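You operate a simulated robot arm through the tools that you are given. There is no shell and no other tool.

You are at the controls of a simulated robot arm. One attempt, no reset.

Task
Dab silver paint on the rim of the stub in the blower.
Fine: blow it clean first, clamp it in the silver block, use the orange brush and stand it back in its jar.

The check looks at the end state, three seconds after you hand in, the way a careful person would. Anything else that was tipped, shoved, dropped, spilled or broken makes it a failure.

Robot
A 7-joint arm with a two-finger parallel gripper, fixed in place. Base frame: the origin is on the floor under the middle of its stand, x ahead of it, y to its left, z up. Lengths are in m, angles in degrees, forces in N, time in s.
It reaches about 1.372 m from its shoulder. Its first joint turns from -149.0 to 149.0 degrees. Payload 3.43 kg.
Tool frame: the origin (TCP) lies between the finger pads and is the grasp point; the fingertips stand 0.03 m ahead of it; z points along the fingers, y is the line along which they close. Largest opening 0.094 m; finger width 0.028, thickness 0.01; the body of the gripper, 0.05 by 0.096 m, starts 0.055 m behind the TCP.
Orientation is told as [roll, pitch, yaw] about the base's x, y, z axes, in that order, counted from this pose: with the fingers straight down and closing along the base's y, the tool's x points along the base's -x, its y along +y and its z along -z.

Tools
- The arm moves only by the tool play_rows. Its argument "plan" is a list that holds one entry, the list of rows, each a list of 7 numbers: the shift along the base's x, y, z in m, then the turn, a rotation vector about the base's x, y, z in degrees, then the opening, from 0 (shut) to 1 (fully open). In form: [[[dx, dy, dz, wx, wy, wz, claw], ...]]. A call has 1 to 20 rows; each row is the pose to reach, as a shift and turn from the pose commanded when the call began. Rows are played at 5 a second. More than 0.05 m and 8.6 degrees between two rows, or a gripper value outside its range, and nothing of the call is played. Where a pose cannot be reached the arm comes as near as it can. A force on the tool above 40 N (or 10 N above the force at the start of the call, whichever is more), or a blocked arm, ends the call early, and 0.2 s more pass. Each finger travels about 0.045 m/s and halts on what it meets, pressing with about 28 N; the grip force reading is that of the motor and also rises with nothing between the fingers. The clock runs only during rows and for 0.2 s after the last one: add rows that repeat a pose to give the fingers time. It gives the time, the measured TCP pose, the force on the tool (base axes), the opening and the grip force at its end, in the units of the frame above (readings bear some noise), with the torque about the TCP (base axes, N m) and any sound that the robot's microphone picked up.
- Cameras (640 x 400 px; columns grow to the right, rows downward): "scene" is fixed at [0.396, -0.65, 1.529]; the picture's right is [-0.41, 0.91, 0.00], its down [0.87, 0.38, -0.31] and it looks along [-0.29, -0.13, -0.95] (base axes); focal length 225 px, centre (320, 200). "wrist" rides on the gripper at [0.076, 0.014, -0.102] in the tool frame; the picture's right is [-0.18, 0.98, 0.00], its down [-0.75, -0.14, -0.64] and it looks along [-0.63, -0.12, 0.77] (tool axes); focal length 243 px, centre (320, 200). There is no depth. A picture from a camera that has moved, and an enlarged one, comes with that camera's place and axes in the base frame and with its lens. The place of the scene camera against the robot may be out by one fixed shift of up to 0.012 m in any direction.
- snapshot(camera): a new picture of that camera. No time passes.
- enlarge(camera, box): a new picture of the part [left, top, right, bottom] of that camera's present view, enlarged. No time passes.
- job_done(): hands the job in; it is judged then, once.

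Places have to be worked out from the pictures, the camera data and where the tool is seen. Open the gripper and draw the arm clear of the work before you hand the job in, unless the task says otherwise.

The tools are called by a JSON object that holds its "api" and its "payload". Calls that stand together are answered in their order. play_rows: Moves the arm, as the interface text tells. Its arguments: {"type":"object","properties":{"plan":{"type":"array"}},"required":["plan"]} The other tools are called the same way: snapshot (camera) takes a picture; enlarge (camera, box) takes an enlarged picture of a part of a camera's view; job_done () hands the job in.

At the start:

```text
t: 0.0
eef_pos: [-0.0871, -0.7071, 1.0554]
tool_rot: [-0.1, 0.1, 0.0]
contact_force: [0.4, -1.8, 0.5]
wrist_torque: [0.02, -0.02, -0.02]
width: 0.0937
grasp_force: 0.1
```

scene: 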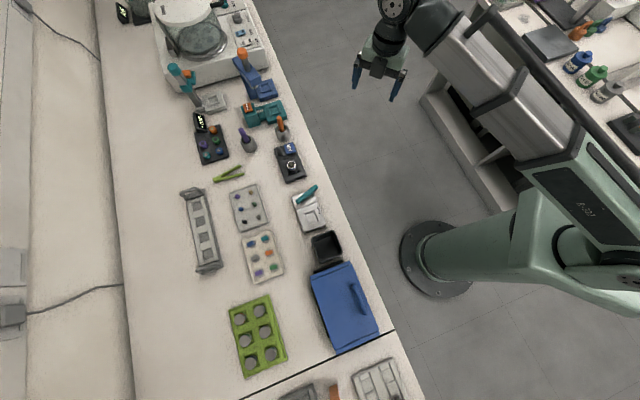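
wrist: 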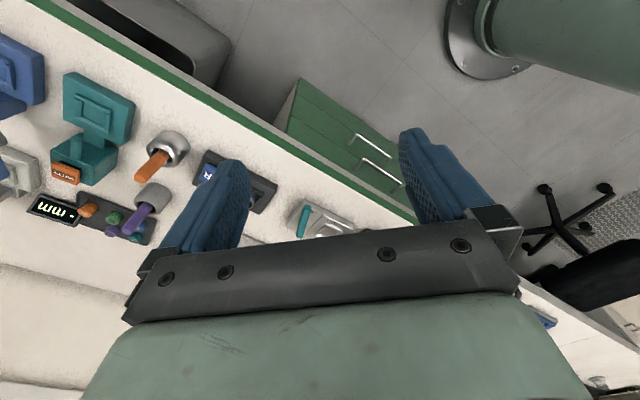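

I start by looking closely at the bench to identify the blower, the silver block, the orange brush with its jar and the silver paint.

{"api": "enlarge", "payload": {"camera": "scene", "box": [140, 0, 340, 125]}}

{"api": "enlarge", "payload": {"camera": "scene", "box": [180, 80, 340, 180]}}

{"api": "enlarge", "payload": {"camera": "scene", "box": [170, 170, 400, 400]}}

{"api": "enlarge", "payload": {"camera": "wrist", "box": [0, 30, 320, 250]}}

```text
3.20 times, centred on (240, 62) of scene
camera zoom: at [0.396, -0.65, 1.529], right [-0.41, 0.91, 0.0], down [0.87, 0.38, -0.31], along [-0.29, -0.13, -0.95], focal length 719 px, centre (576, 640)
```

zoom: 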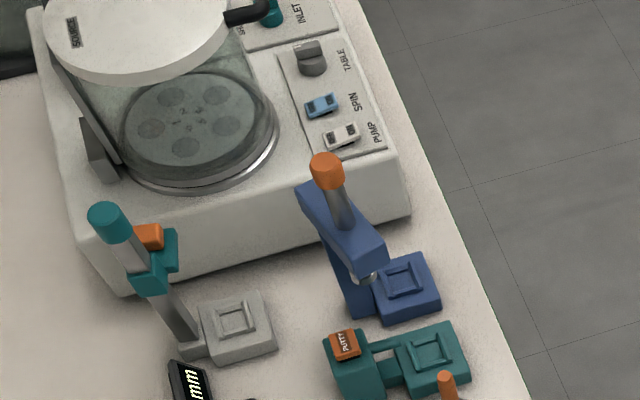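

```text
4.00 times, centred on (260, 130) of scene
camera zoom: at [0.396, -0.65, 1.529], right [-0.41, 0.91, 0.0], down [0.87, 0.38, -0.31], along [-0.29, -0.13, -0.95], focal length 899 px, centre (560, 480)
```

zoom: 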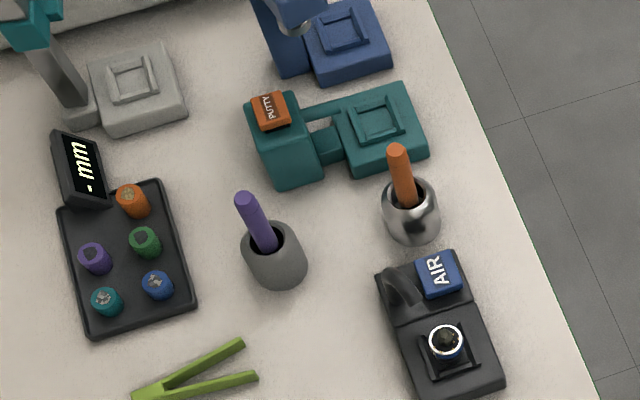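

```text
1.74 times, centred on (285, 285) of scene
camera zoom: at [0.396, -0.65, 1.529], right [-0.41, 0.91, 0.0], down [0.87, 0.38, -0.31], along [-0.29, -0.13, -0.95], focal length 391 px, centre (381, 52)
```

zoom: 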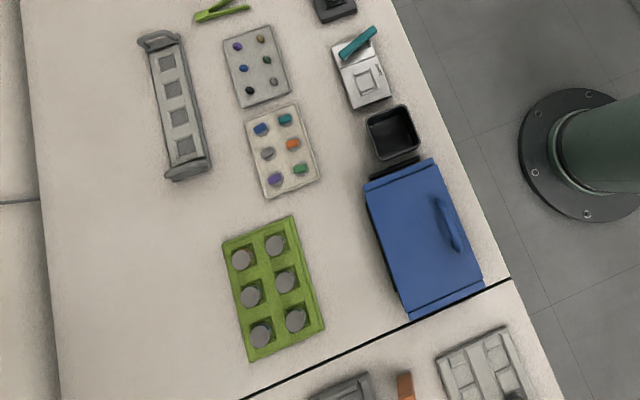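

```text
1.82 times, centred on (160, 140) of wrist
camera zoom: at [-0.1629, -0.6936, 1.1578], right [0.18, 0.98, 0.0], down [0.75, -0.14, 0.64], along [0.63, -0.12, -0.77], focal length 441 px, centre (611, 309)
```

zoom: 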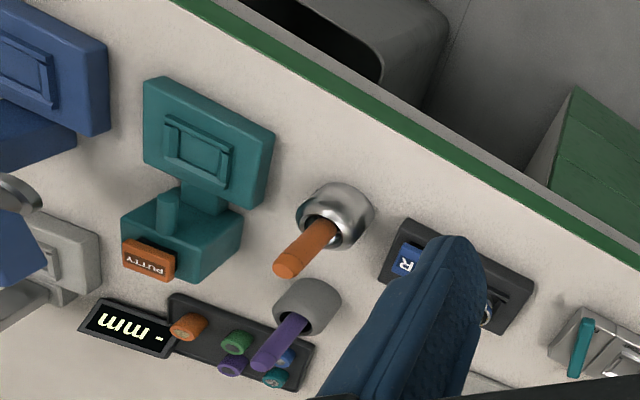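

The AIR blower with a stub sits near the edge, and the orange brush stands in the steel jar. I zoom in further on the blower, the possible silver blocks and the paint jars.

{"api": "enlarge", "payload": {"camera": "scene", "box": [265, 135, 315, 190]}}

{"api": "enlarge", "payload": {"camera": "scene", "box": [285, 175, 345, 240]}}

{"api": "enlarge", "payload": {"camera": "scene", "box": [160, 50, 290, 130]}}

{"api": "enlarge", "payload": {"camera": "scene", "box": [220, 340, 440, 400]}}

{"api": "enlarge", "payload": {"camera": "scene", "box": [220, 175, 300, 290]}}

{"api": "enlarge", "payload": {"camera": "wrist", "box": [240, 180, 420, 250]}}

```text
7.27 times, centred on (290, 162) of scene
camera zoom: at [0.396, -0.65, 1.529], right [-0.41, 0.91, 0.0], down [0.87, 0.38, -0.31], along [-0.29, -0.13, -0.95], focal length 1634 px, centre (538, 473)
```

zoom: 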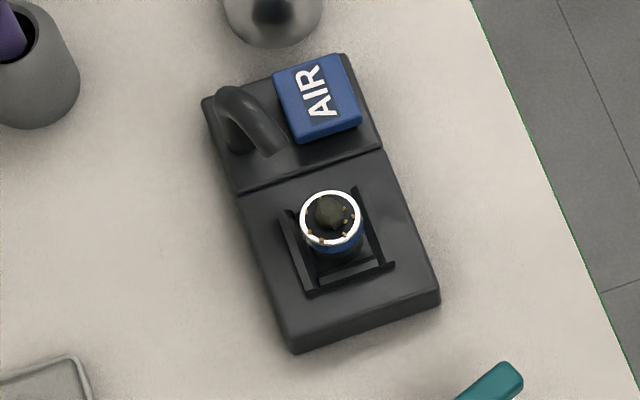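

```text
6.15 times, centred on (315, 208) of scene
camera zoom: at [0.396, -0.65, 1.529], right [-0.41, 0.91, 0.0], down [0.87, 0.38, -0.31], along [-0.29, -0.13, -0.95], focal length 1383 px, centre (351, 154)
```

zoom: 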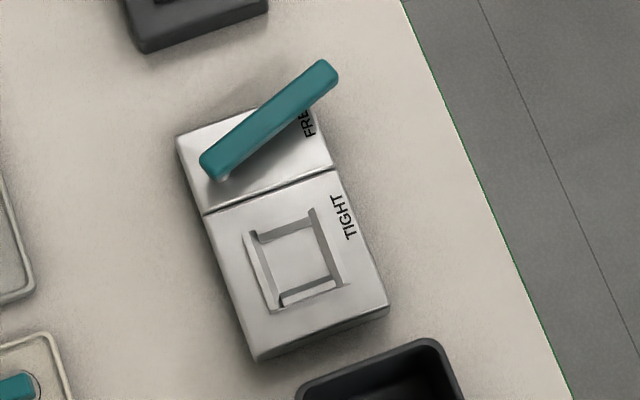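

```text
4.92 times, centred on (225, 90) of scene
camera zoom: at [0.396, -0.65, 1.529], right [-0.41, 0.91, 0.0], down [0.87, 0.38, -0.31], along [-0.29, -0.13, -0.95], focal length 1106 px, centre (788, 742)
```

zoom: 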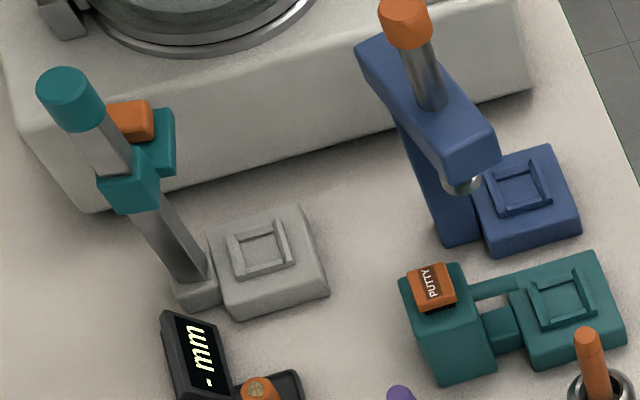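

```text
2.91 times, centred on (330, 370) of scene
camera zoom: at [0.396, -0.65, 1.529], right [-0.41, 0.91, 0.0], down [0.87, 0.38, -0.31], along [-0.29, -0.13, -0.95], focal length 654 px, centre (291, -294)
```

zoom: 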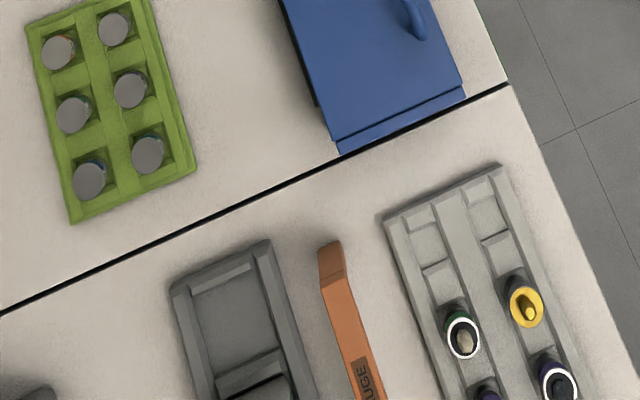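

```text
3.48 times, centred on (260, 232) of scene
camera zoom: at [0.396, -0.65, 1.529], right [-0.41, 0.91, 0.0], down [0.87, 0.38, -0.31], along [-0.29, -0.13, -0.95], focal length 782 px, centre (529, 87)
```

zoom: 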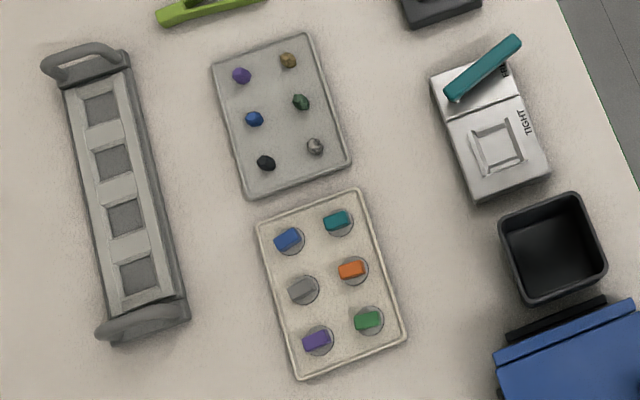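

```text
3.56 times, centred on (330, 215) of wrist
camera zoom: at [-0.1629, -0.6936, 1.1578], right [0.18, 0.98, 0.0], down [0.75, -0.14, 0.64], along [0.63, -0.12, -0.77], focal length 863 px, centre (284, 147)
```

zoom: 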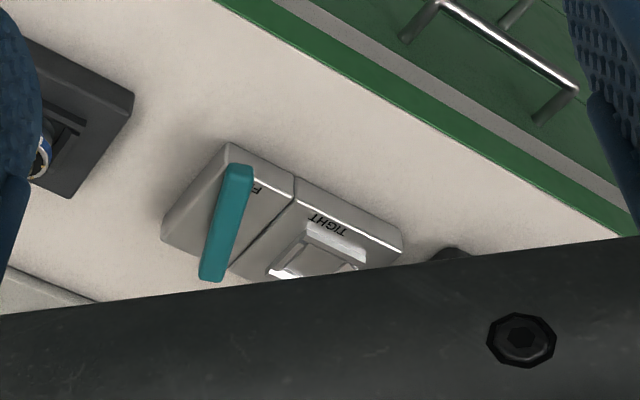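

The silver block has a teal lever, now at FREE, with a TIGHT mark beside it. I turn the wrist by -45° to line up with the bench and hover so the wrist camera looks at the blower.

{"api": "play_rows", "payload": {"plan": [[[0.01, -0.01, 0, 0, 0, -7.5, 1], [0.03, -0.03, 0, 0, 0, -15, 1], [0.05, -0.05, 0, 0, 0, -22.5, 1], [0.06, -0.06, 0, 0, 0, -30, 1], [0.07, -0.07, 0, 0, 0, -37.5, 1], [0.08, -0.08, 0, 0, 0, -45, 1], [0.08, -0.08, 0, 0, 0, -45, 1]]]}}

{"api": "snapshot", "payload": {"camera": "wrist"}}

{"api": "snapshot", "payload": {"camera": "scene"}}

```text
t: 1.6
eef_pos: [-0.0055, -0.7878, 1.0543]
tool_rot: [-0.1, 0.1, -45.2]
contact_force: [-0.8, -0.1, 0.4]
wrist_torque: [-0.01, -0.01, -0.02]
width: 0.0939
grasp_force: 0.2
```

```text
taken
camera wrist: at [-0.0502, -0.7237, 1.1567], right [0.83, 0.56, 0.0], down [0.43, -0.63, 0.64], along [0.36, -0.53, -0.77], focal length 243 px, centre (320, 200)
```

wrist: 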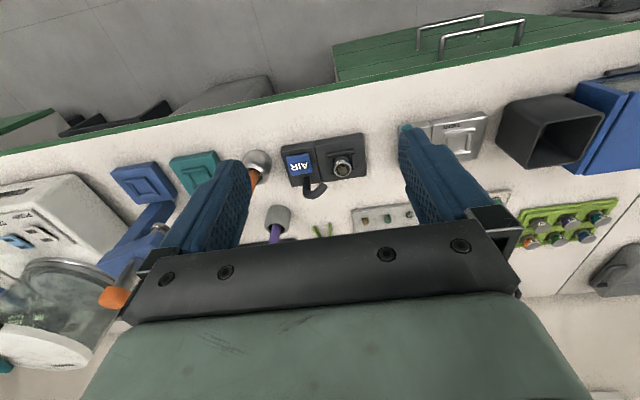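

```text
taken
```

scene: 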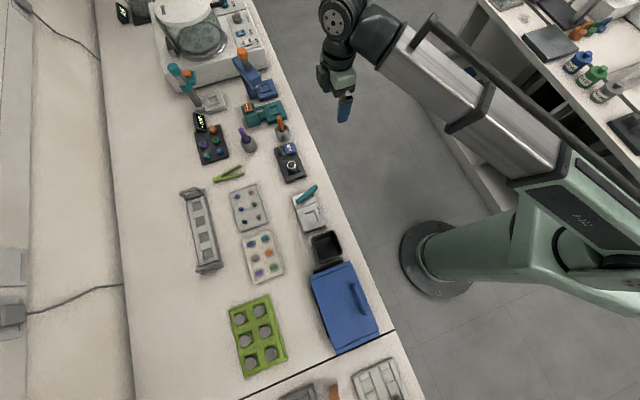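

The blower is now framed between the fingers in the wrist view. I enlarge it, plus the other items, to triangulate heights and positions.

{"api": "enlarge", "payload": {"camera": "wrist", "box": [230, 120, 390, 220]}}

{"api": "enlarge", "payload": {"camera": "wrist", "box": [390, 90, 510, 170]}}

{"api": "enlarge", "payload": {"camera": "scene", "box": [260, 105, 310, 155]}}

```text
4.00 times, centred on (310, 170) of wrist
camera zoom: at [-0.0502, -0.7237, 1.1567], right [0.83, 0.56, 0.0], down [0.43, -0.63, 0.64], along [0.36, -0.53, -0.77], focal length 970 px, centre (360, 320)
```

zoom: 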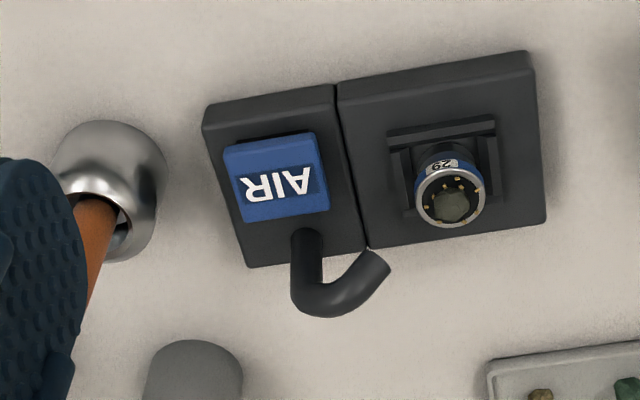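

```text
5.00 times, centred on (450, 130) of wrist
camera zoom: at [-0.0502, -0.7237, 1.1567], right [0.83, 0.56, 0.0], down [0.43, -0.63, 0.64], along [0.36, -0.53, -0.77], focal length 1213 px, centre (-330, 550)
```

zoom: 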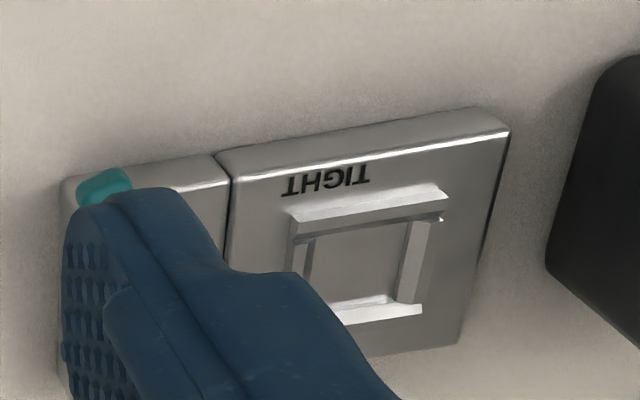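

```text
8.00 times, centred on (285, 130) of scene
camera zoom: at [0.396, -0.65, 1.529], right [-0.41, 0.91, 0.0], down [0.87, 0.38, -0.31], along [-0.29, -0.13, -0.95], focal length 1798 px, centre (600, 760)
```

zoom: 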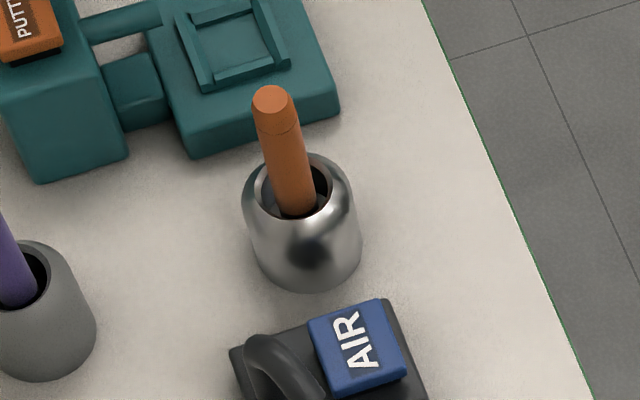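

Triangulating gives the stub rim near (0.10, -0.885, 0.818), the AIR button near (0.04, -0.92, 0.81), and the silver block's nest near (0.24, -0.745, 0.79). The nozzle sits on the stub's -u side, so I'll grip across the bench at yaw +45; I turn there now and look along the bench.

{"api": "play_rows", "payload": {"plan": [[[0.003, -0.013, -0.002, 0, 0, 7.5, 1], [0.006, -0.027, -0.004, 0, 0, 15, 1], [0.009, -0.04, -0.006, 0, 0, 22.5, 1], [0.012, -0.054, -0.008, 0, 0, 30, 1], [0.015, -0.067, -0.01, 0, 0, 37.5, 1], [0.018, -0.081, -0.012, 0, 0, 45, 1], [0.02, -0.095, -0.014, 0, 0, 52.5, 1], [0.023, -0.108, -0.016, 0, 0, 60, 1], [0.026, -0.121, -0.018, 0, 0, 67.5, 1], [0.029, -0.135, -0.02, 0, 0, 75, 1], [0.032, -0.149, -0.022, 0, 0, 82.5, 1], [0.035, -0.162, -0.024, 0, 0, 90.2, 1], [0.035, -0.162, -0.024, 0, 0, 90.2, 1]]]}}

{"api": "snapshot", "payload": {"camera": "wrist"}}

{"api": "snapshot", "payload": {"camera": "scene"}}

```text
t: 4.4
eef_pos: [0.0288, -0.9505, 1.0303]
tool_rot: [-0.1, 0.0, 45.3]
contact_force: [-0.8, 0.3, -0.1]
wrist_torque: [0.01, 0.03, 0.02]
width: 0.0938
grasp_force: 0.0
```

```text
taken
camera wrist: at [-0.0345, -0.9944, 1.133], right [-0.57, 0.82, 0.0], down [0.63, 0.44, 0.64], along [0.53, 0.36, -0.77], focal length 243 px, centre (320, 200)
```

wrist: 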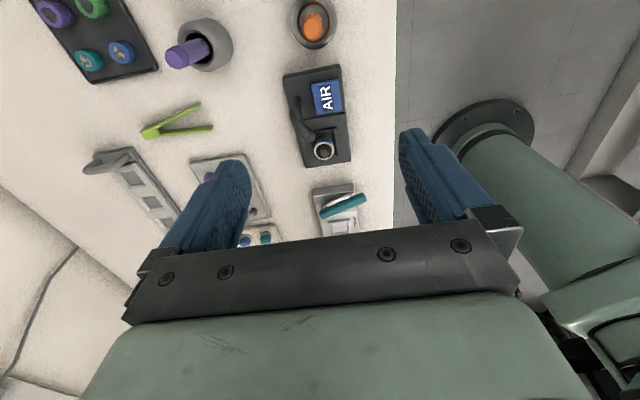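

```text
taken
```

scene: 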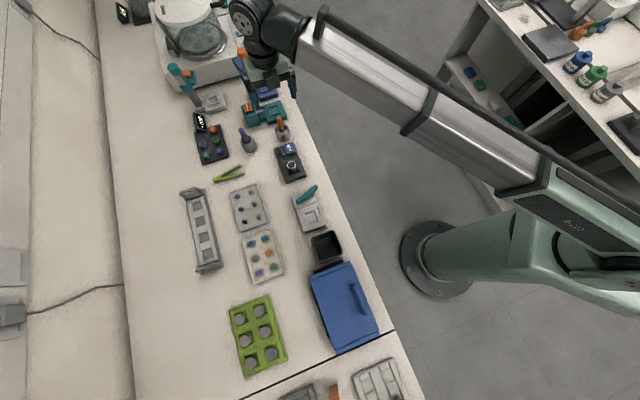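

I enlarge this new wrist view on the blower, the jar and the silver block to triangulate with the previous wrist view.

{"api": "enlarge", "payload": {"camera": "wrist", "box": [270, 50, 380, 175]}}

{"api": "enlarge", "payload": {"camera": "wrist", "box": [300, 175, 390, 245]}}

{"api": "enlarge", "payload": {"camera": "wrist", "box": [270, 0, 370, 60]}}

```text
3.20 times, centred on (325, 112) of wrist
camera zoom: at [-0.0345, -0.9944, 1.133], right [-0.57, 0.82, 0.0], down [0.63, 0.44, 0.64], along [0.53, 0.36, -0.77], focal length 776 px, centre (304, 480)
```

zoom: 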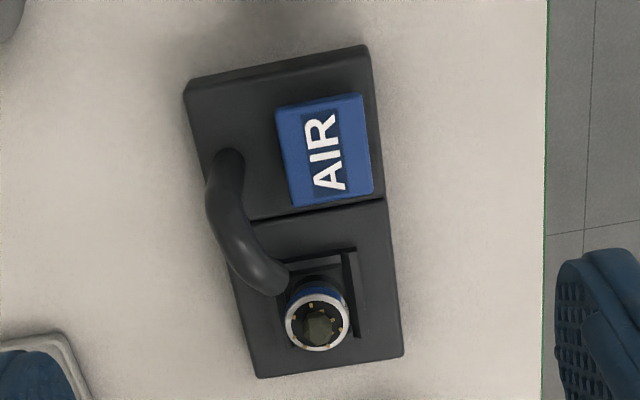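

```text
5.71 times, centred on (345, 210) of wrist
camera zoom: at [-0.0345, -0.9944, 1.133], right [-0.57, 0.82, 0.0], down [0.63, 0.44, 0.64], along [0.53, 0.36, -0.77], focal length 1386 px, centre (177, 143)
```

zoom: 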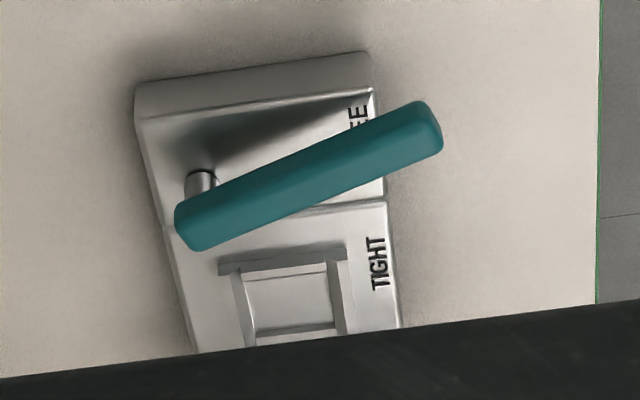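

```text
6.40 times, centred on (320, 30) of wrist
camera zoom: at [-0.0345, -0.9944, 1.133], right [-0.57, 0.82, 0.0], down [0.63, 0.44, 0.64], along [0.53, 0.36, -0.77], focal length 1553 px, centre (320, 1288)
```

zoom: 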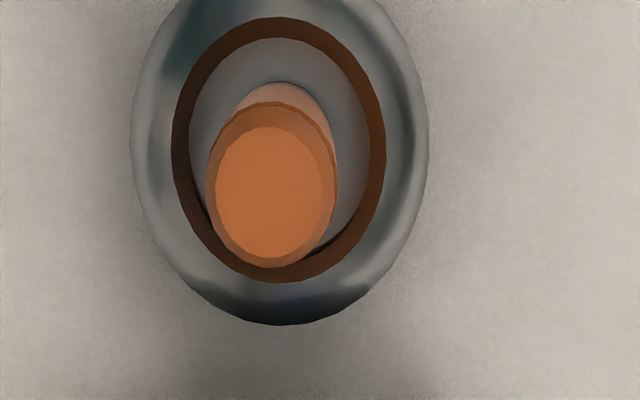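

The two wrist views agree: AIR top ≈ (0.045, -0.928, 0.791), stub rim ≈ (0.108, -0.888, 0.803), brush top ≈ (-0.012, -0.988, 0.864) standing upright. I close the fingers and come down to about 2 cm above the AIR button.

{"api": "play_rows", "payload": {"plan": [[[0.005, 0.008, 0, 0, 0, 0, 0.8], [0.01, 0.015, -0.01, 0, 0, 0, 0.6], [0.016, 0.0225, -0.03, 0, 0, 0, 0.4], [0.016, 0.0225, -0.06, 0, 0, 0, 0.2], [0.016, 0.0225, -0.09, 0, 0, 0, 0], [0.016, 0.0225, -0.12, 0, 0, 0, 0], [0.016, 0.0225, -0.15, 0, 0, 0, 0], [0.016, 0.0225, -0.175, 0, 0, 0, 0], [0.016, 0.0225, -0.19, 0, 0, 0, 0], [0.016, 0.0225, -0.19, 0, 0, 0, 0], [0.016, 0.0225, -0.19, 0, 0, 0, 0]]]}}

{"api": "snapshot", "payload": {"camera": "wrist"}}

{"api": "enlarge", "payload": {"camera": "scene", "box": [230, 80, 330, 190]}}

```text
t: 6.8
eef_pos: [0.0444, -0.9287, 0.8398]
tool_rot: [-0.1, 0.0, 45.2]
contact_force: [0.4, -0.3, -0.2]
wrist_torque: [0.0, -0.01, -0.03]
width: 0.0001
grasp_force: 28.6
```

```text
taken
camera wrist: at [-0.0195, -0.9716, 0.9423], right [-0.57, 0.82, 0.0], down [0.63, 0.44, 0.64], along [0.53, 0.36, -0.77], focal length 243 px, centre (320, 200)
```

wrist: 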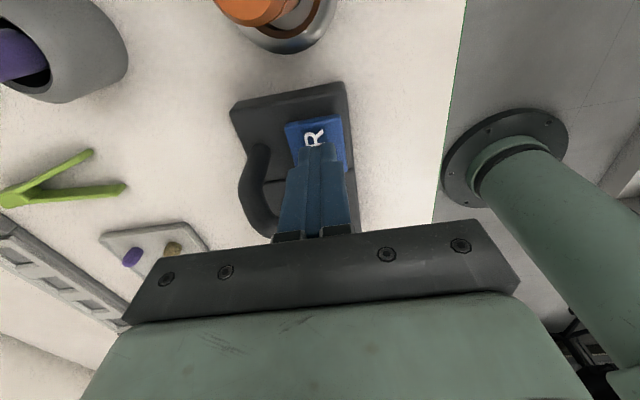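

```text
3.64 times, centred on (280, 135) of scene
camera zoom: at [0.396, -0.65, 1.529], right [-0.41, 0.91, 0.0], down [0.87, 0.38, -0.31], along [-0.29, -0.13, -0.95], focal length 817 px, centre (466, 436)
```

zoom: 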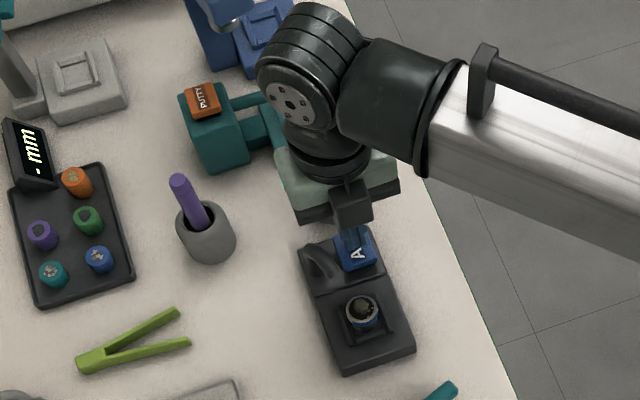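

The tips hang over the centre of the AIR button. I press down slowly in small steps.

{"api": "play_rows", "payload": {"plan": [[[0, 0, -0.008, 0, 0, 0, 0], [0, 0, -0.014, 0, 0, 0, 0], [0, 0, -0.018, 0, 0, 0, 0], [0, 0, -0.02, 0, 0, 0, 0], [0, 0, -0.022, 0, 0, 0, 0], [0, 0, -0.023, 0, 0, 0, 0], [0, 0, -0.023, 0, 0, 0, 0]]]}}

{"api": "enlarge", "payload": {"camera": "scene", "box": [265, 130, 315, 190]}}

```text
t: 8.4
eef_pos: [0.045, -0.9282, 0.8185]
tool_rot: [-0.2, 0.0, 45.2]
contact_force: [0.3, -6.0, 15.6]
wrist_torque: [-0.19, 0.02, -0.03]
width: 0.0001
grasp_force: 27.8
heard: click
```

```text
6.67 times, centred on (290, 160) of scene
camera zoom: at [0.396, -0.65, 1.529], right [-0.41, 0.91, 0.0], down [0.87, 0.38, -0.31], along [-0.29, -0.13, -0.95], focal length 1498 px, centre (520, 467)
```

zoom: 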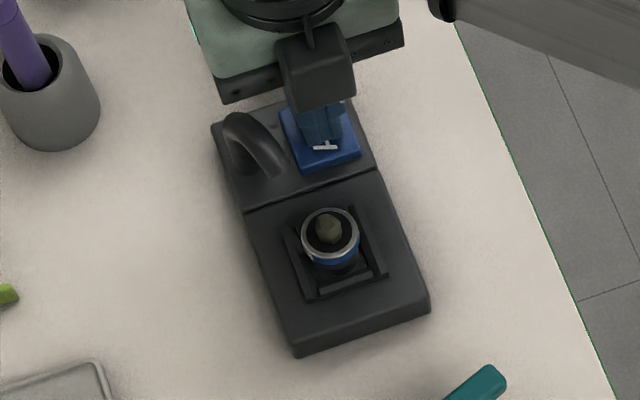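

A click was heard and the gold specks seem gone from the stub. I hold the button a moment longer, then lift off and check the stub.

{"api": "play_rows", "payload": {"plan": [[[0, 0, 0, 0, 0, 0, 0], [0, 0, 0, 0, 0, 0, 0], [0, 0, 0, 0, 0, 0, 0], [0, 0, 0, 0, 0, 0, 0], [0, 0, 0, 0, 0, 0, 0], [0, 0, 0.01, 0, 0, 0, 0], [0, 0, 0.04, 0, 0, 0, 0], [0, 0, 0.08, 0, 0, 0, 0.2], [0, 0, 0.12, 0, 0, 0, 0.4], [-0.005, -0.005, 0.14, 0, 0, 0, 0.6], [-0.005, -0.005, 0.14, 0, 0, 0, 0.7], [-0.005, -0.005, 0.14, 0, 0, 0, 0.7]]]}}

{"api": "snapshot", "payload": {"camera": "wrist"}}

{"api": "enlarge", "payload": {"camera": "wrist", "box": [270, 90, 370, 190]}}

{"api": "enlarge", "payload": {"camera": "scene", "box": [265, 130, 315, 190]}}

```text
t: 11.0
eef_pos: [0.0408, -0.9324, 0.9576]
tool_rot: [-0.1, 0.0, 45.2]
contact_force: [0.3, -0.2, -1.1]
wrist_torque: [0.02, -0.04, -0.01]
width: 0.0659
grasp_force: 0.1
```

```text
taken
camera wrist: at [-0.0236, -0.9761, 1.061], right [-0.57, 0.82, 0.0], down [0.63, 0.44, 0.64], along [0.53, 0.36, -0.77], focal length 243 px, centre (320, 200)
```

wrist: 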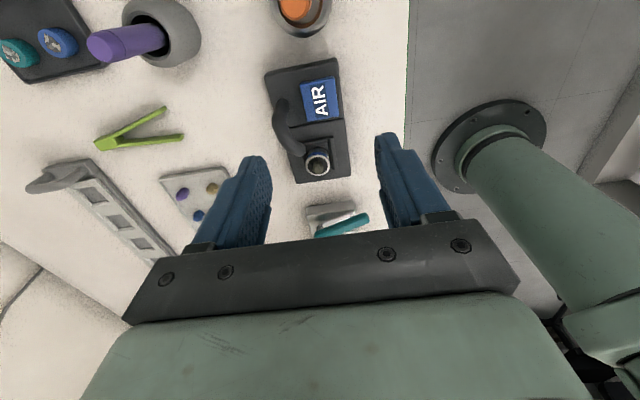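

```text
4.00 times, centred on (320, 140) of wrist
camera zoom: at [-0.0236, -0.9761, 1.061], right [-0.57, 0.82, 0.0], down [0.63, 0.44, 0.64], along [0.53, 0.36, -0.77], focal length 970 px, centre (320, 440)
```

zoom: 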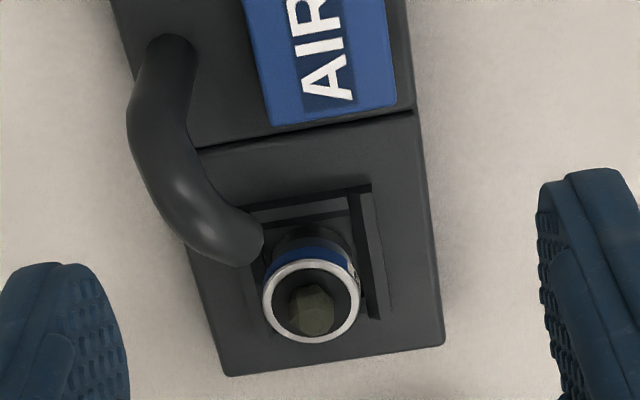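

```text
6.67 times, centred on (290, 160) of scene
camera zoom: at [0.396, -0.65, 1.529], right [-0.41, 0.91, 0.0], down [0.87, 0.38, -0.31], along [-0.29, -0.13, -0.95], focal length 1498 px, centre (520, 467)
```

zoom: 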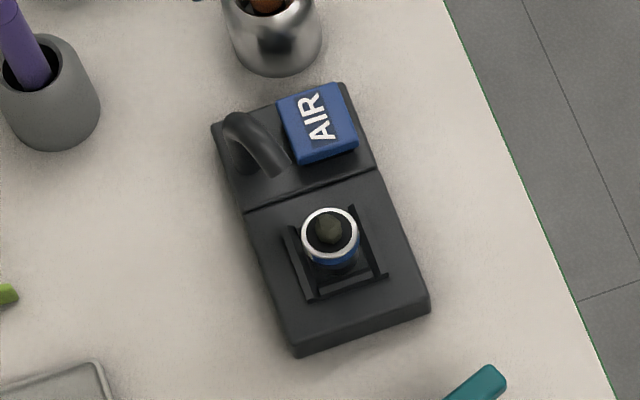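

The specks are gone, so the stub is blown clean. I zoom closer to judge the stub's height and the nest ridges before gripping.

{"api": "enlarge", "payload": {"camera": "wrist", "box": [298, 132, 348, 182]}}

{"api": "enlarge", "payload": {"camera": "scene", "box": [278, 152, 306, 182]}}

```text
8.00 times, centred on (323, 157) of wrist
camera zoom: at [-0.0236, -0.9761, 1.061], right [-0.57, 0.82, 0.0], down [0.63, 0.44, 0.64], along [0.53, 0.36, -0.77], focal length 1941 px, centre (296, 544)
```

zoom: 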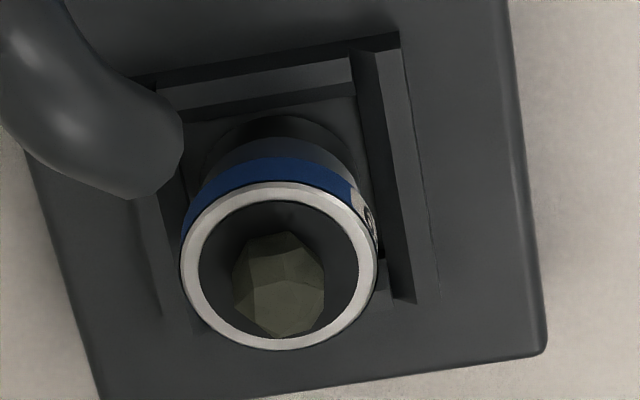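

```text
13.33 times, centred on (292, 167) of scene
camera zoom: at [0.396, -0.65, 1.529], right [-0.41, 0.91, 0.0], down [0.87, 0.38, -0.31], along [-0.29, -0.13, -0.95], focal length 2996 px, centre (693, 640)
```

zoom: 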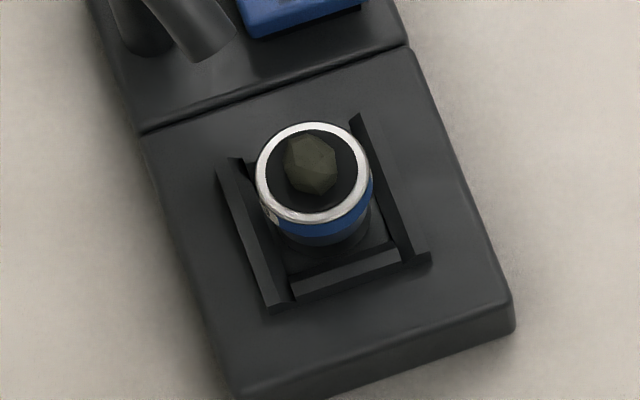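

Ridge tops come out at z ≈ 0.78 and the rim at 0.803, so I'll grip with tips at about 0.785. I move over the stub at a safe height and check centring.

{"api": "play_rows", "payload": {"plan": [[[0.017, 0.011, 0, 0, 0, 0, 0.7], [0.034, 0.022, 0, 0, 0, 0, 0.7], [0.05, 0.033, 0, 0, 0, 0, 0.7], [0.0672, 0.0444, 0, 0, 0, 0, 0.7], [0.0672, 0.0444, -0.03, 0, 0, 0, 0.7], [0.0672, 0.0444, -0.0576, 0, 0, 0, 0.7], [0.0672, 0.0444, -0.0576, 0, 0, 0, 0.7]]]}}

{"api": "snapshot", "payload": {"camera": "wrist"}}

{"api": "enlarge", "payload": {"camera": "wrist", "box": [240, 60, 400, 180]}}

```text
t: 12.6
eef_pos: [0.1063, -0.8893, 0.9002]
tool_rot: [-0.1, 0.1, 45.2]
contact_force: [0.3, 0.2, -0.2]
wrist_torque: [-0.03, 0.01, -0.03]
width: 0.0656
grasp_force: 0.0
```

```text
taken
camera wrist: at [0.0414, -0.9324, 1.0027], right [-0.57, 0.82, 0.0], down [0.63, 0.44, 0.64], along [0.53, 0.36, -0.77], focal length 243 px, centre (320, 200)
```

wrist: 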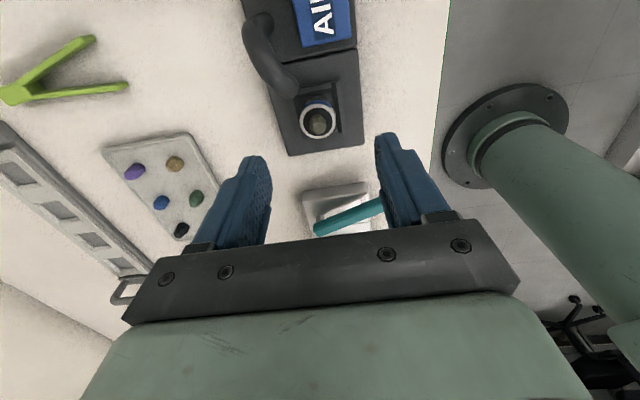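

```text
3.33 times, centred on (320, 120) of wrist
camera zoom: at [0.0414, -0.9324, 1.0027], right [-0.57, 0.82, 0.0], down [0.63, 0.44, 0.64], along [0.53, 0.36, -0.77], focal length 809 px, centre (320, 467)
```

zoom: 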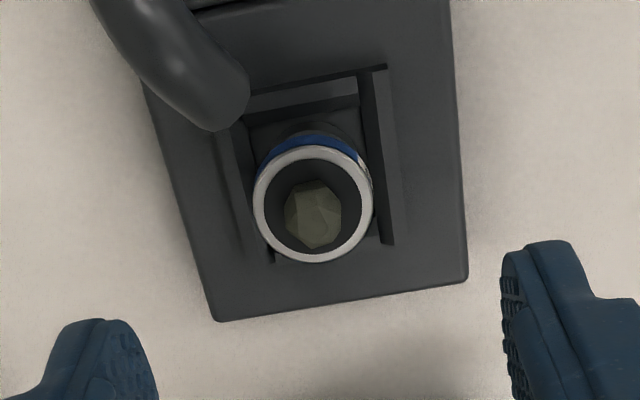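

The stub's centre lies about 2–3 mm in +x from under the TCP, so I correct that and descend to tips ≈ 0.785. Then I close gradually on the stub.

{"api": "play_rows", "payload": {"plan": [[[0.0025, -0.0005, -0.02, 0, 0, 0, 0.7], [0.0025, -0.0005, -0.045, 0, 0, 0, 0.7], [0.0025, -0.0005, -0.065, 0, 0, 0, 0.7], [0.0025, -0.0005, -0.078, 0, 0, 0, 0.7], [0.0025, -0.0005, -0.0845, 0, 0, 0, 0.7], [0.0025, -0.0005, -0.0845, 0, 0, 0, 0.7]]]}}

{"api": "snapshot", "payload": {"camera": "wrist"}}

{"api": "enlarge", "payload": {"camera": "scene", "box": [260, 120, 330, 195]}}

```text
t: 14.0
eef_pos: [0.1097, -0.8894, 0.815]
tool_rot: [-0.1, 0.1, 45.3]
contact_force: [0.8, -0.2, -0.1]
wrist_torque: [-0.01, 0.01, -0.01]
width: 0.0658
grasp_force: 0.0
```

```text
taken
camera wrist: at [0.0454, -0.9333, 0.9181], right [-0.57, 0.82, 0.0], down [0.63, 0.44, 0.64], along [0.53, 0.36, -0.77], focal length 243 px, centre (320, 200)
```

wrist: 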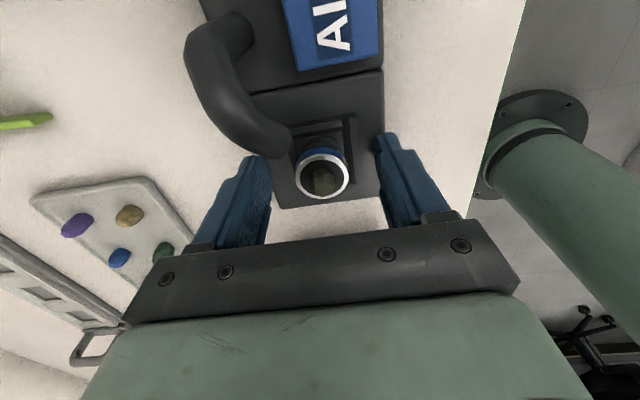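

```text
5.33 times, centred on (295, 158) of scene
camera zoom: at [0.396, -0.65, 1.529], right [-0.41, 0.91, 0.0], down [0.87, 0.38, -0.31], along [-0.29, -0.13, -0.95], focal length 1199 px, centre (453, 427)
```

zoom: 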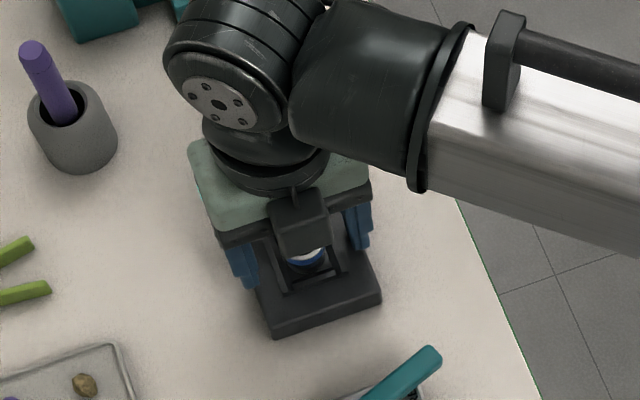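

The stub's rim is centred between the fingers to within about 1 mm. I close gradually and watch the width.

{"api": "play_rows", "payload": {"plan": [[[0, 0, 0, 0, 0, 0, 0.6], [0, 0, 0, 0, 0, 0, 0.5], [0, 0, 0, 0, 0, 0, 0.44], [0, 0, 0, 0, 0, 0, 0.4], [0, 0, 0, 0, 0, 0, 0.37], [0, 0, 0, 0, 0, 0, 0.34], [0, 0, 0, 0, 0, 0, 0.31], [0, 0, 0, 0, 0, 0, 0.27], [0, 0, 0, 0, 0, 0, 0.2], [0, 0, 0, 0, 0, 0, 0.2], [0, 0, 0, 0, 0, 0, 0.2]]]}}

{"api": "snapshot", "payload": {"camera": "wrist"}}

```text
t: 16.4
eef_pos: [0.1081, -0.8888, 0.8146]
tool_rot: [0.0, -0.1, 45.1]
contact_force: [-15.2, 18.0, -8.3]
wrist_torque: [0.19, 0.63, -0.76]
width: 0.0461
grasp_force: 45.4
```

```text
taken
camera wrist: at [0.0445, -0.9326, 0.9182], right [-0.57, 0.82, 0.0], down [0.63, 0.43, 0.64], along [0.53, 0.36, -0.77], focal length 243 px, centre (320, 200)
```

wrist: 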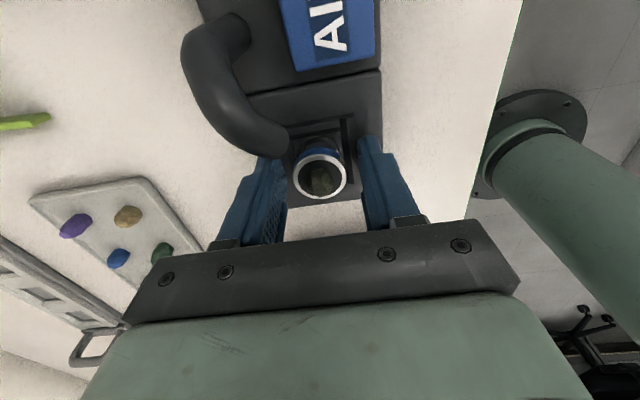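

The fingers stopped at 46 mm with a sideways force, so the tips met the nest ridges rather than the stub. I open right away and look again.

{"api": "play_rows", "payload": {"plan": [[[0, 0, 0, 0, 0, 0, 0.5], [0, 0, 0, 0, 0, 0, 0.6], [0, 0, 0, 0, 0, 0, 0.7], [0, 0, 0, 0, 0, 0, 0.7]]]}}

{"api": "snapshot", "payload": {"camera": "wrist"}}

{"api": "enlarge", "payload": {"camera": "wrist", "box": [260, 100, 390, 210]}}

```text
t: 17.4
eef_pos: [0.1096, -0.8896, 0.8155]
tool_rot: [-0.1, -0.1, 45.2]
contact_force: [0.2, 0.4, -0.1]
wrist_torque: [-0.03, -0.01, -0.02]
width: 0.0657
grasp_force: 0.1
```

```text
taken
camera wrist: at [0.0454, -0.9334, 0.9184], right [-0.57, 0.82, 0.0], down [0.63, 0.44, 0.64], along [0.53, 0.36, -0.77], focal length 243 px, centre (320, 200)
```

wrist: 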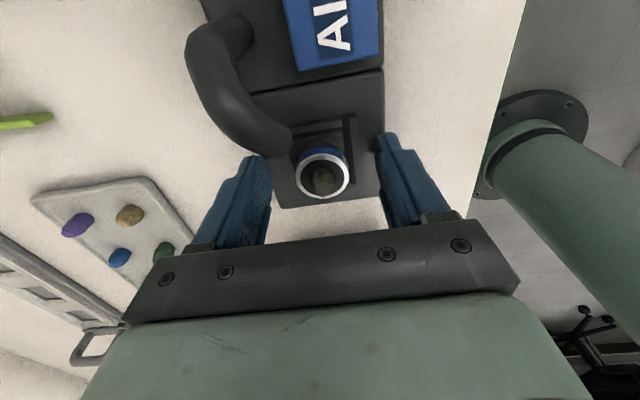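

```text
3.64 times, centred on (325, 155) of wrist
camera zoom: at [0.0454, -0.9334, 0.9184], right [-0.57, 0.82, 0.0], down [0.63, 0.44, 0.64], along [0.53, 0.36, -0.77], focal length 882 px, centre (302, 364)
```

zoom: 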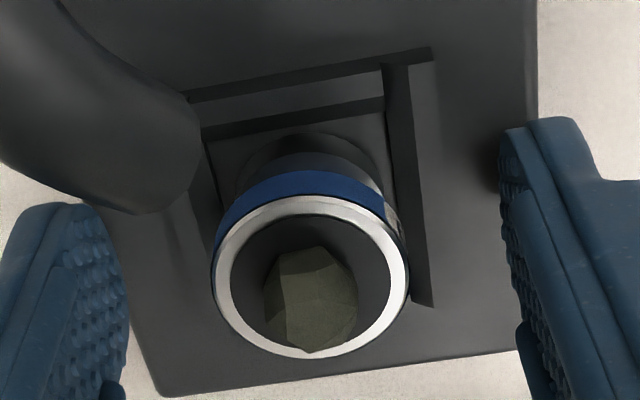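

The blower has not moved, and re-triangulating the ridge gives a top of about 0.787, higher than my tips. I raise by 9 mm, shift 1.3 mm toward the robot side to centre, and close again slowly.

{"api": "play_rows", "payload": {"plan": [[[-0.0009, 0.0009, 0.009, 0, 0, 0, 0.7], [-0.0009, 0.0009, 0.009, 0, 0, 0, 0.6], [-0.0009, 0.0009, 0.009, 0, 0, 0, 0.52], [-0.0009, 0.0009, 0.009, 0, 0, 0, 0.47], [-0.0009, 0.0009, 0.009, 0, 0, 0, 0.43], [-0.0009, 0.0009, 0.009, 0, 0, 0, 0.41], [-0.0009, 0.0009, 0.009, 0, 0, 0, 0.41]]]}}

{"api": "enlarge", "payload": {"camera": "wrist", "box": [260, 100, 390, 210]}}

```text
t: 19.0
eef_pos: [0.1092, -0.8878, 0.8258]
tool_rot: [-0.1, 0.0, 45.2]
contact_force: [0.0, -1.1, -0.1]
wrist_torque: [0.02, 0.0, 0.01]
width: 0.0383
grasp_force: 0.1
```

```text
3.64 times, centred on (325, 155) of wrist
camera zoom: at [0.0445, -0.9321, 0.9277], right [-0.57, 0.82, 0.0], down [0.63, 0.44, 0.64], along [0.53, 0.36, -0.77], focal length 882 px, centre (302, 364)
```

zoom: 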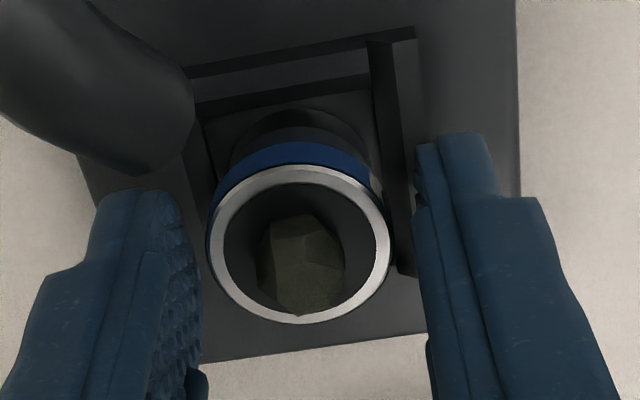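

At this height the fingers pass above the ridges freely (38 mm, no force). I close the rest of the way onto the stub.

{"api": "play_rows", "payload": {"plan": [[[0, 0, 0, 0, 0, 0, 0.38], [0, 0, 0, 0, 0, 0, 0.35], [0, 0, 0, 0, 0, 0, 0.33], [0, 0, 0, 0, 0, 0, 0.31], [0, 0, 0, 0, 0, 0, 0.28], [0, 0, 0, 0, 0, 0, 0.25], [0, 0, 0, 0, 0, 0, 0.25], [0, 0, 0, 0, 0, 0, 0.25]]]}}

{"api": "enlarge", "payload": {"camera": "wrist", "box": [260, 100, 390, 210]}}

```text
t: 20.8
eef_pos: [0.1094, -0.8891, 0.8252]
tool_rot: [-0.1, 0.0, 45.2]
contact_force: [-0.6, 0.5, 0.7]
wrist_torque: [0.0, -0.01, 0.03]
width: 0.0283
grasp_force: 27.5
```

```text
3.64 times, centred on (325, 155) of wrist
camera zoom: at [0.0445, -0.9322, 0.9278], right [-0.57, 0.82, 0.0], down [0.63, 0.44, 0.64], along [0.53, 0.36, -0.77], focal length 882 px, centre (302, 364)
```

zoom: 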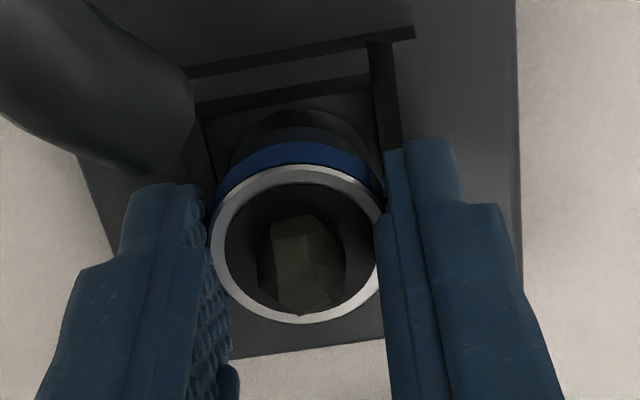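

The stub is held at 28.3 mm width with 27.5 N and no side load. I lift straight up and check it comes along.

{"api": "play_rows", "payload": {"plan": [[[0, 0, 0.005, 0, 0, 0, 0.22], [0, 0, 0.015, 0, 0, 0, 0.22], [0, 0, 0.035, 0, 0, 0, 0.22], [0, 0, 0.06, 0, 0, 0, 0.22], [0, 0, 0.09, 0, 0, 0, 0.22], [0, 0, 0.115, 0, 0, 0, 0.22], [0, 0, 0.115, 0, 0, 0, 0.22]]]}}

{"api": "snapshot", "payload": {"camera": "wrist"}}

{"api": "enlarge", "payload": {"camera": "scene", "box": [250, 100, 350, 200]}}

```text
t: 22.4
eef_pos: [0.1087, -0.8893, 0.9413]
tool_rot: [-0.1, 0.0, 45.3]
contact_force: [0.7, 0.4, -0.6]
wrist_torque: [0.0, 0.01, -0.01]
width: 0.0285
grasp_force: 28.0
```

```text
taken
camera wrist: at [0.0448, -0.9326, 1.0429], right [-0.57, 0.82, 0.0], down [0.63, 0.43, 0.64], along [0.53, 0.36, -0.77], focal length 243 px, centre (320, 200)
```

wrist: 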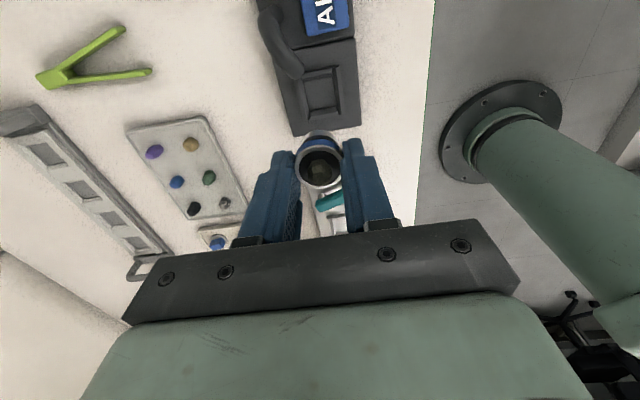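

```text
4.00 times, centred on (300, 150) of scene
camera zoom: at [0.396, -0.65, 1.529], right [-0.41, 0.91, 0.0], down [0.87, 0.38, -0.31], along [-0.29, -0.13, -0.95], focal length 899 px, centre (400, 400)
```

zoom: 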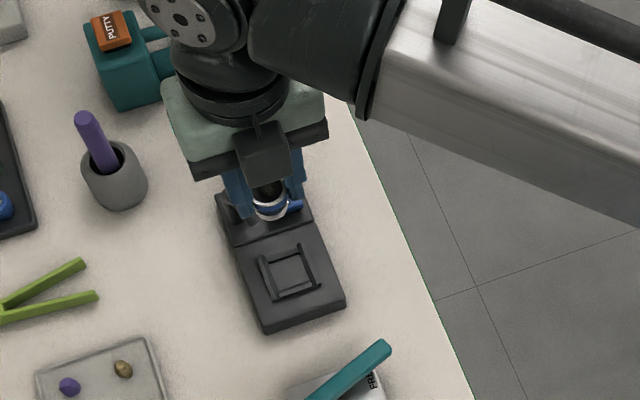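

The stub is in the gripper and the blower's nest is empty. I zoom on the empty nest to learn the pocket's height and size, and on the stub in the fingers.

{"api": "enlarge", "payload": {"camera": "wrist", "box": [280, 50, 370, 140]}}

{"api": "enlarge", "payload": {"camera": "wrist", "box": [270, 120, 380, 250]}}

```text
4.44 times, centred on (325, 95) of wrist
camera zoom: at [0.0448, -0.9326, 1.0429], right [-0.57, 0.82, 0.0], down [0.63, 0.43, 0.64], along [0.53, 0.36, -0.77], focal length 1078 px, centre (298, 667)
```

zoom: 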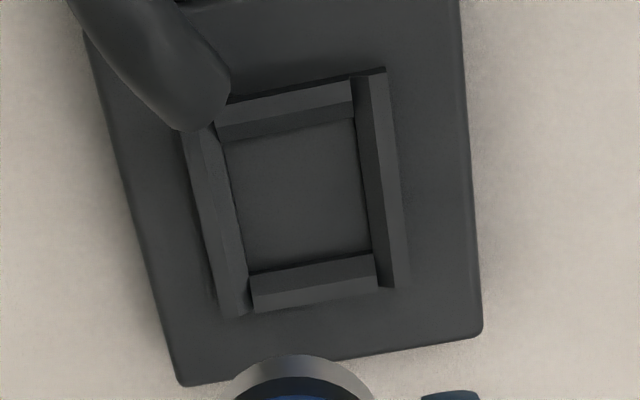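

```text
3.08 times, centred on (325, 185) of wrist
camera zoom: at [0.0448, -0.9326, 1.0429], right [-0.57, 0.82, 0.0], down [0.63, 0.43, 0.64], along [0.53, 0.36, -0.77], focal length 746 px, centre (305, 246)
```

zoom: 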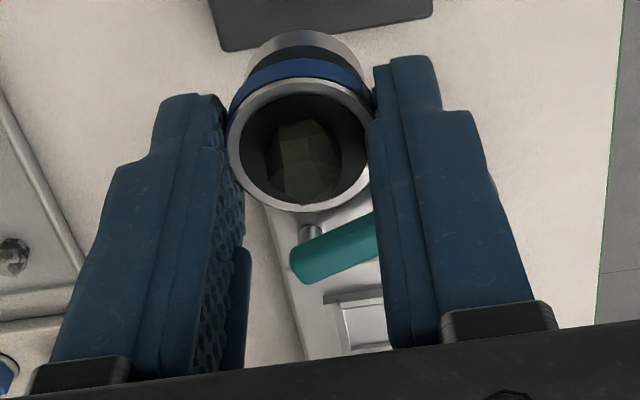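

I enlarge the scene view on the now empty blower nest and the silver block's nest to compare their heights.

{"api": "enlarge", "payload": {"camera": "scene", "box": [278, 152, 306, 182]}}

{"api": "enlarge", "payload": {"camera": "scene", "box": [288, 180, 332, 235]}}

```text
13.33 times, centred on (292, 167) of scene
camera zoom: at [0.396, -0.65, 1.529], right [-0.41, 0.91, 0.0], down [0.87, 0.38, -0.31], along [-0.29, -0.13, -0.95], focal length 2996 px, centre (693, 640)
```

zoom: 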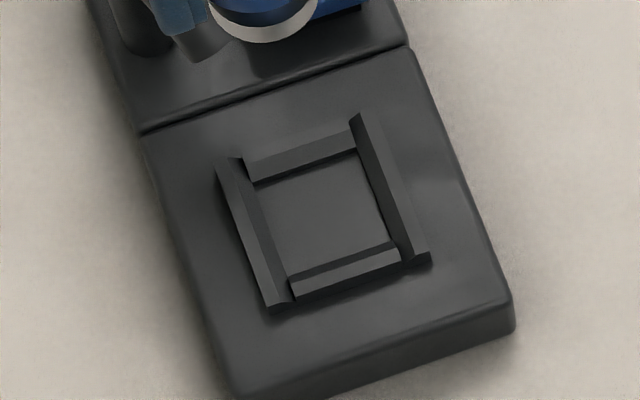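

```text
7.27 times, centred on (310, 208) of scene
camera zoom: at [0.396, -0.65, 1.529], right [-0.41, 0.91, 0.0], down [0.87, 0.38, -0.31], along [-0.29, -0.13, -0.95], focal length 1634 px, centre (393, 146)
```

zoom: 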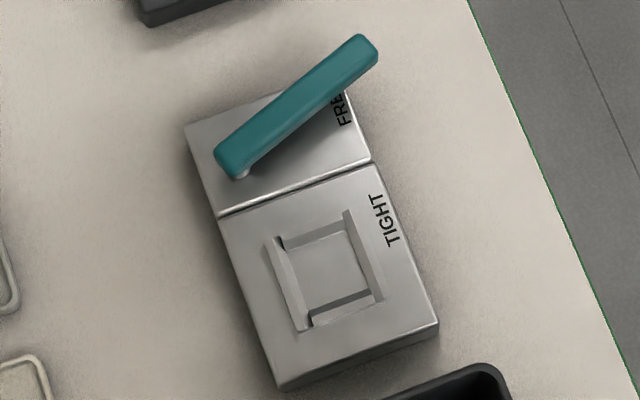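

Both nests' pocket floors come out at z ≈ 0.776, so the same grip height will seat the stub. I carry the stub at z = 0.94 to above the silver block's nest at about (0.250, -0.7465).

{"api": "play_rows", "payload": {"plan": [[[0.02, 0.02, 0, 0, 0, 0, 0.22], [0.05, 0.05, 0, 0, 0, 0, 0.22], [0.08, 0.08, 0, 0, 0, 0, 0.22], [0.11, 0.11, 0, 0, 0, 0, 0.22], [0.13, 0.13, 0, 0, 0, 0, 0.22], [0.1405, 0.1415, 0, 0, 0, 0, 0.22], [0.1405, 0.1415, 0, 0, 0, 0, 0.22], [0.1405, 0.1415, 0, 0, 0, 0, 0.22]]]}}

{"api": "snapshot", "payload": {"camera": "wrist"}}

{"api": "enlarge", "payload": {"camera": "wrist", "box": [270, 30, 390, 150]}}

```text
t: 24.2
eef_pos: [0.2504, -0.7464, 0.939]
tool_rot: [-0.1, 0.0, 45.2]
contact_force: [-0.1, -0.6, -0.4]
wrist_torque: [-0.03, 0.05, -0.01]
width: 0.0286
grasp_force: 28.0
```

```text
taken
camera wrist: at [0.1851, -0.7902, 1.042], right [-0.57, 0.82, 0.0], down [0.63, 0.44, 0.64], along [0.53, 0.36, -0.77], focal length 243 px, centre (320, 200)
```

wrist: 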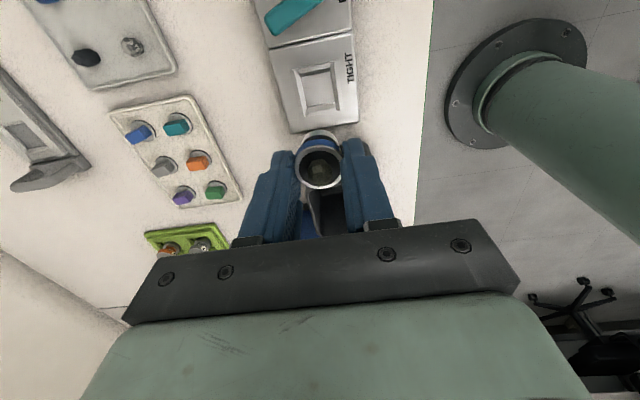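

```text
3.33 times, centred on (330, 90) of wrist
camera zoom: at [0.1851, -0.7902, 1.042], right [-0.57, 0.82, 0.0], down [0.63, 0.44, 0.64], along [0.53, 0.36, -0.77], focal length 809 px, centre (287, 567)
```

zoom: 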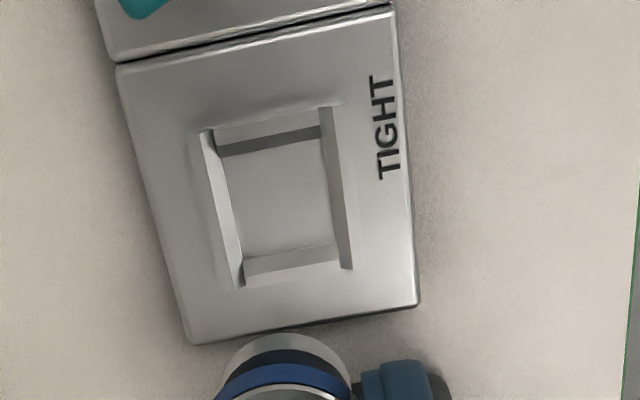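

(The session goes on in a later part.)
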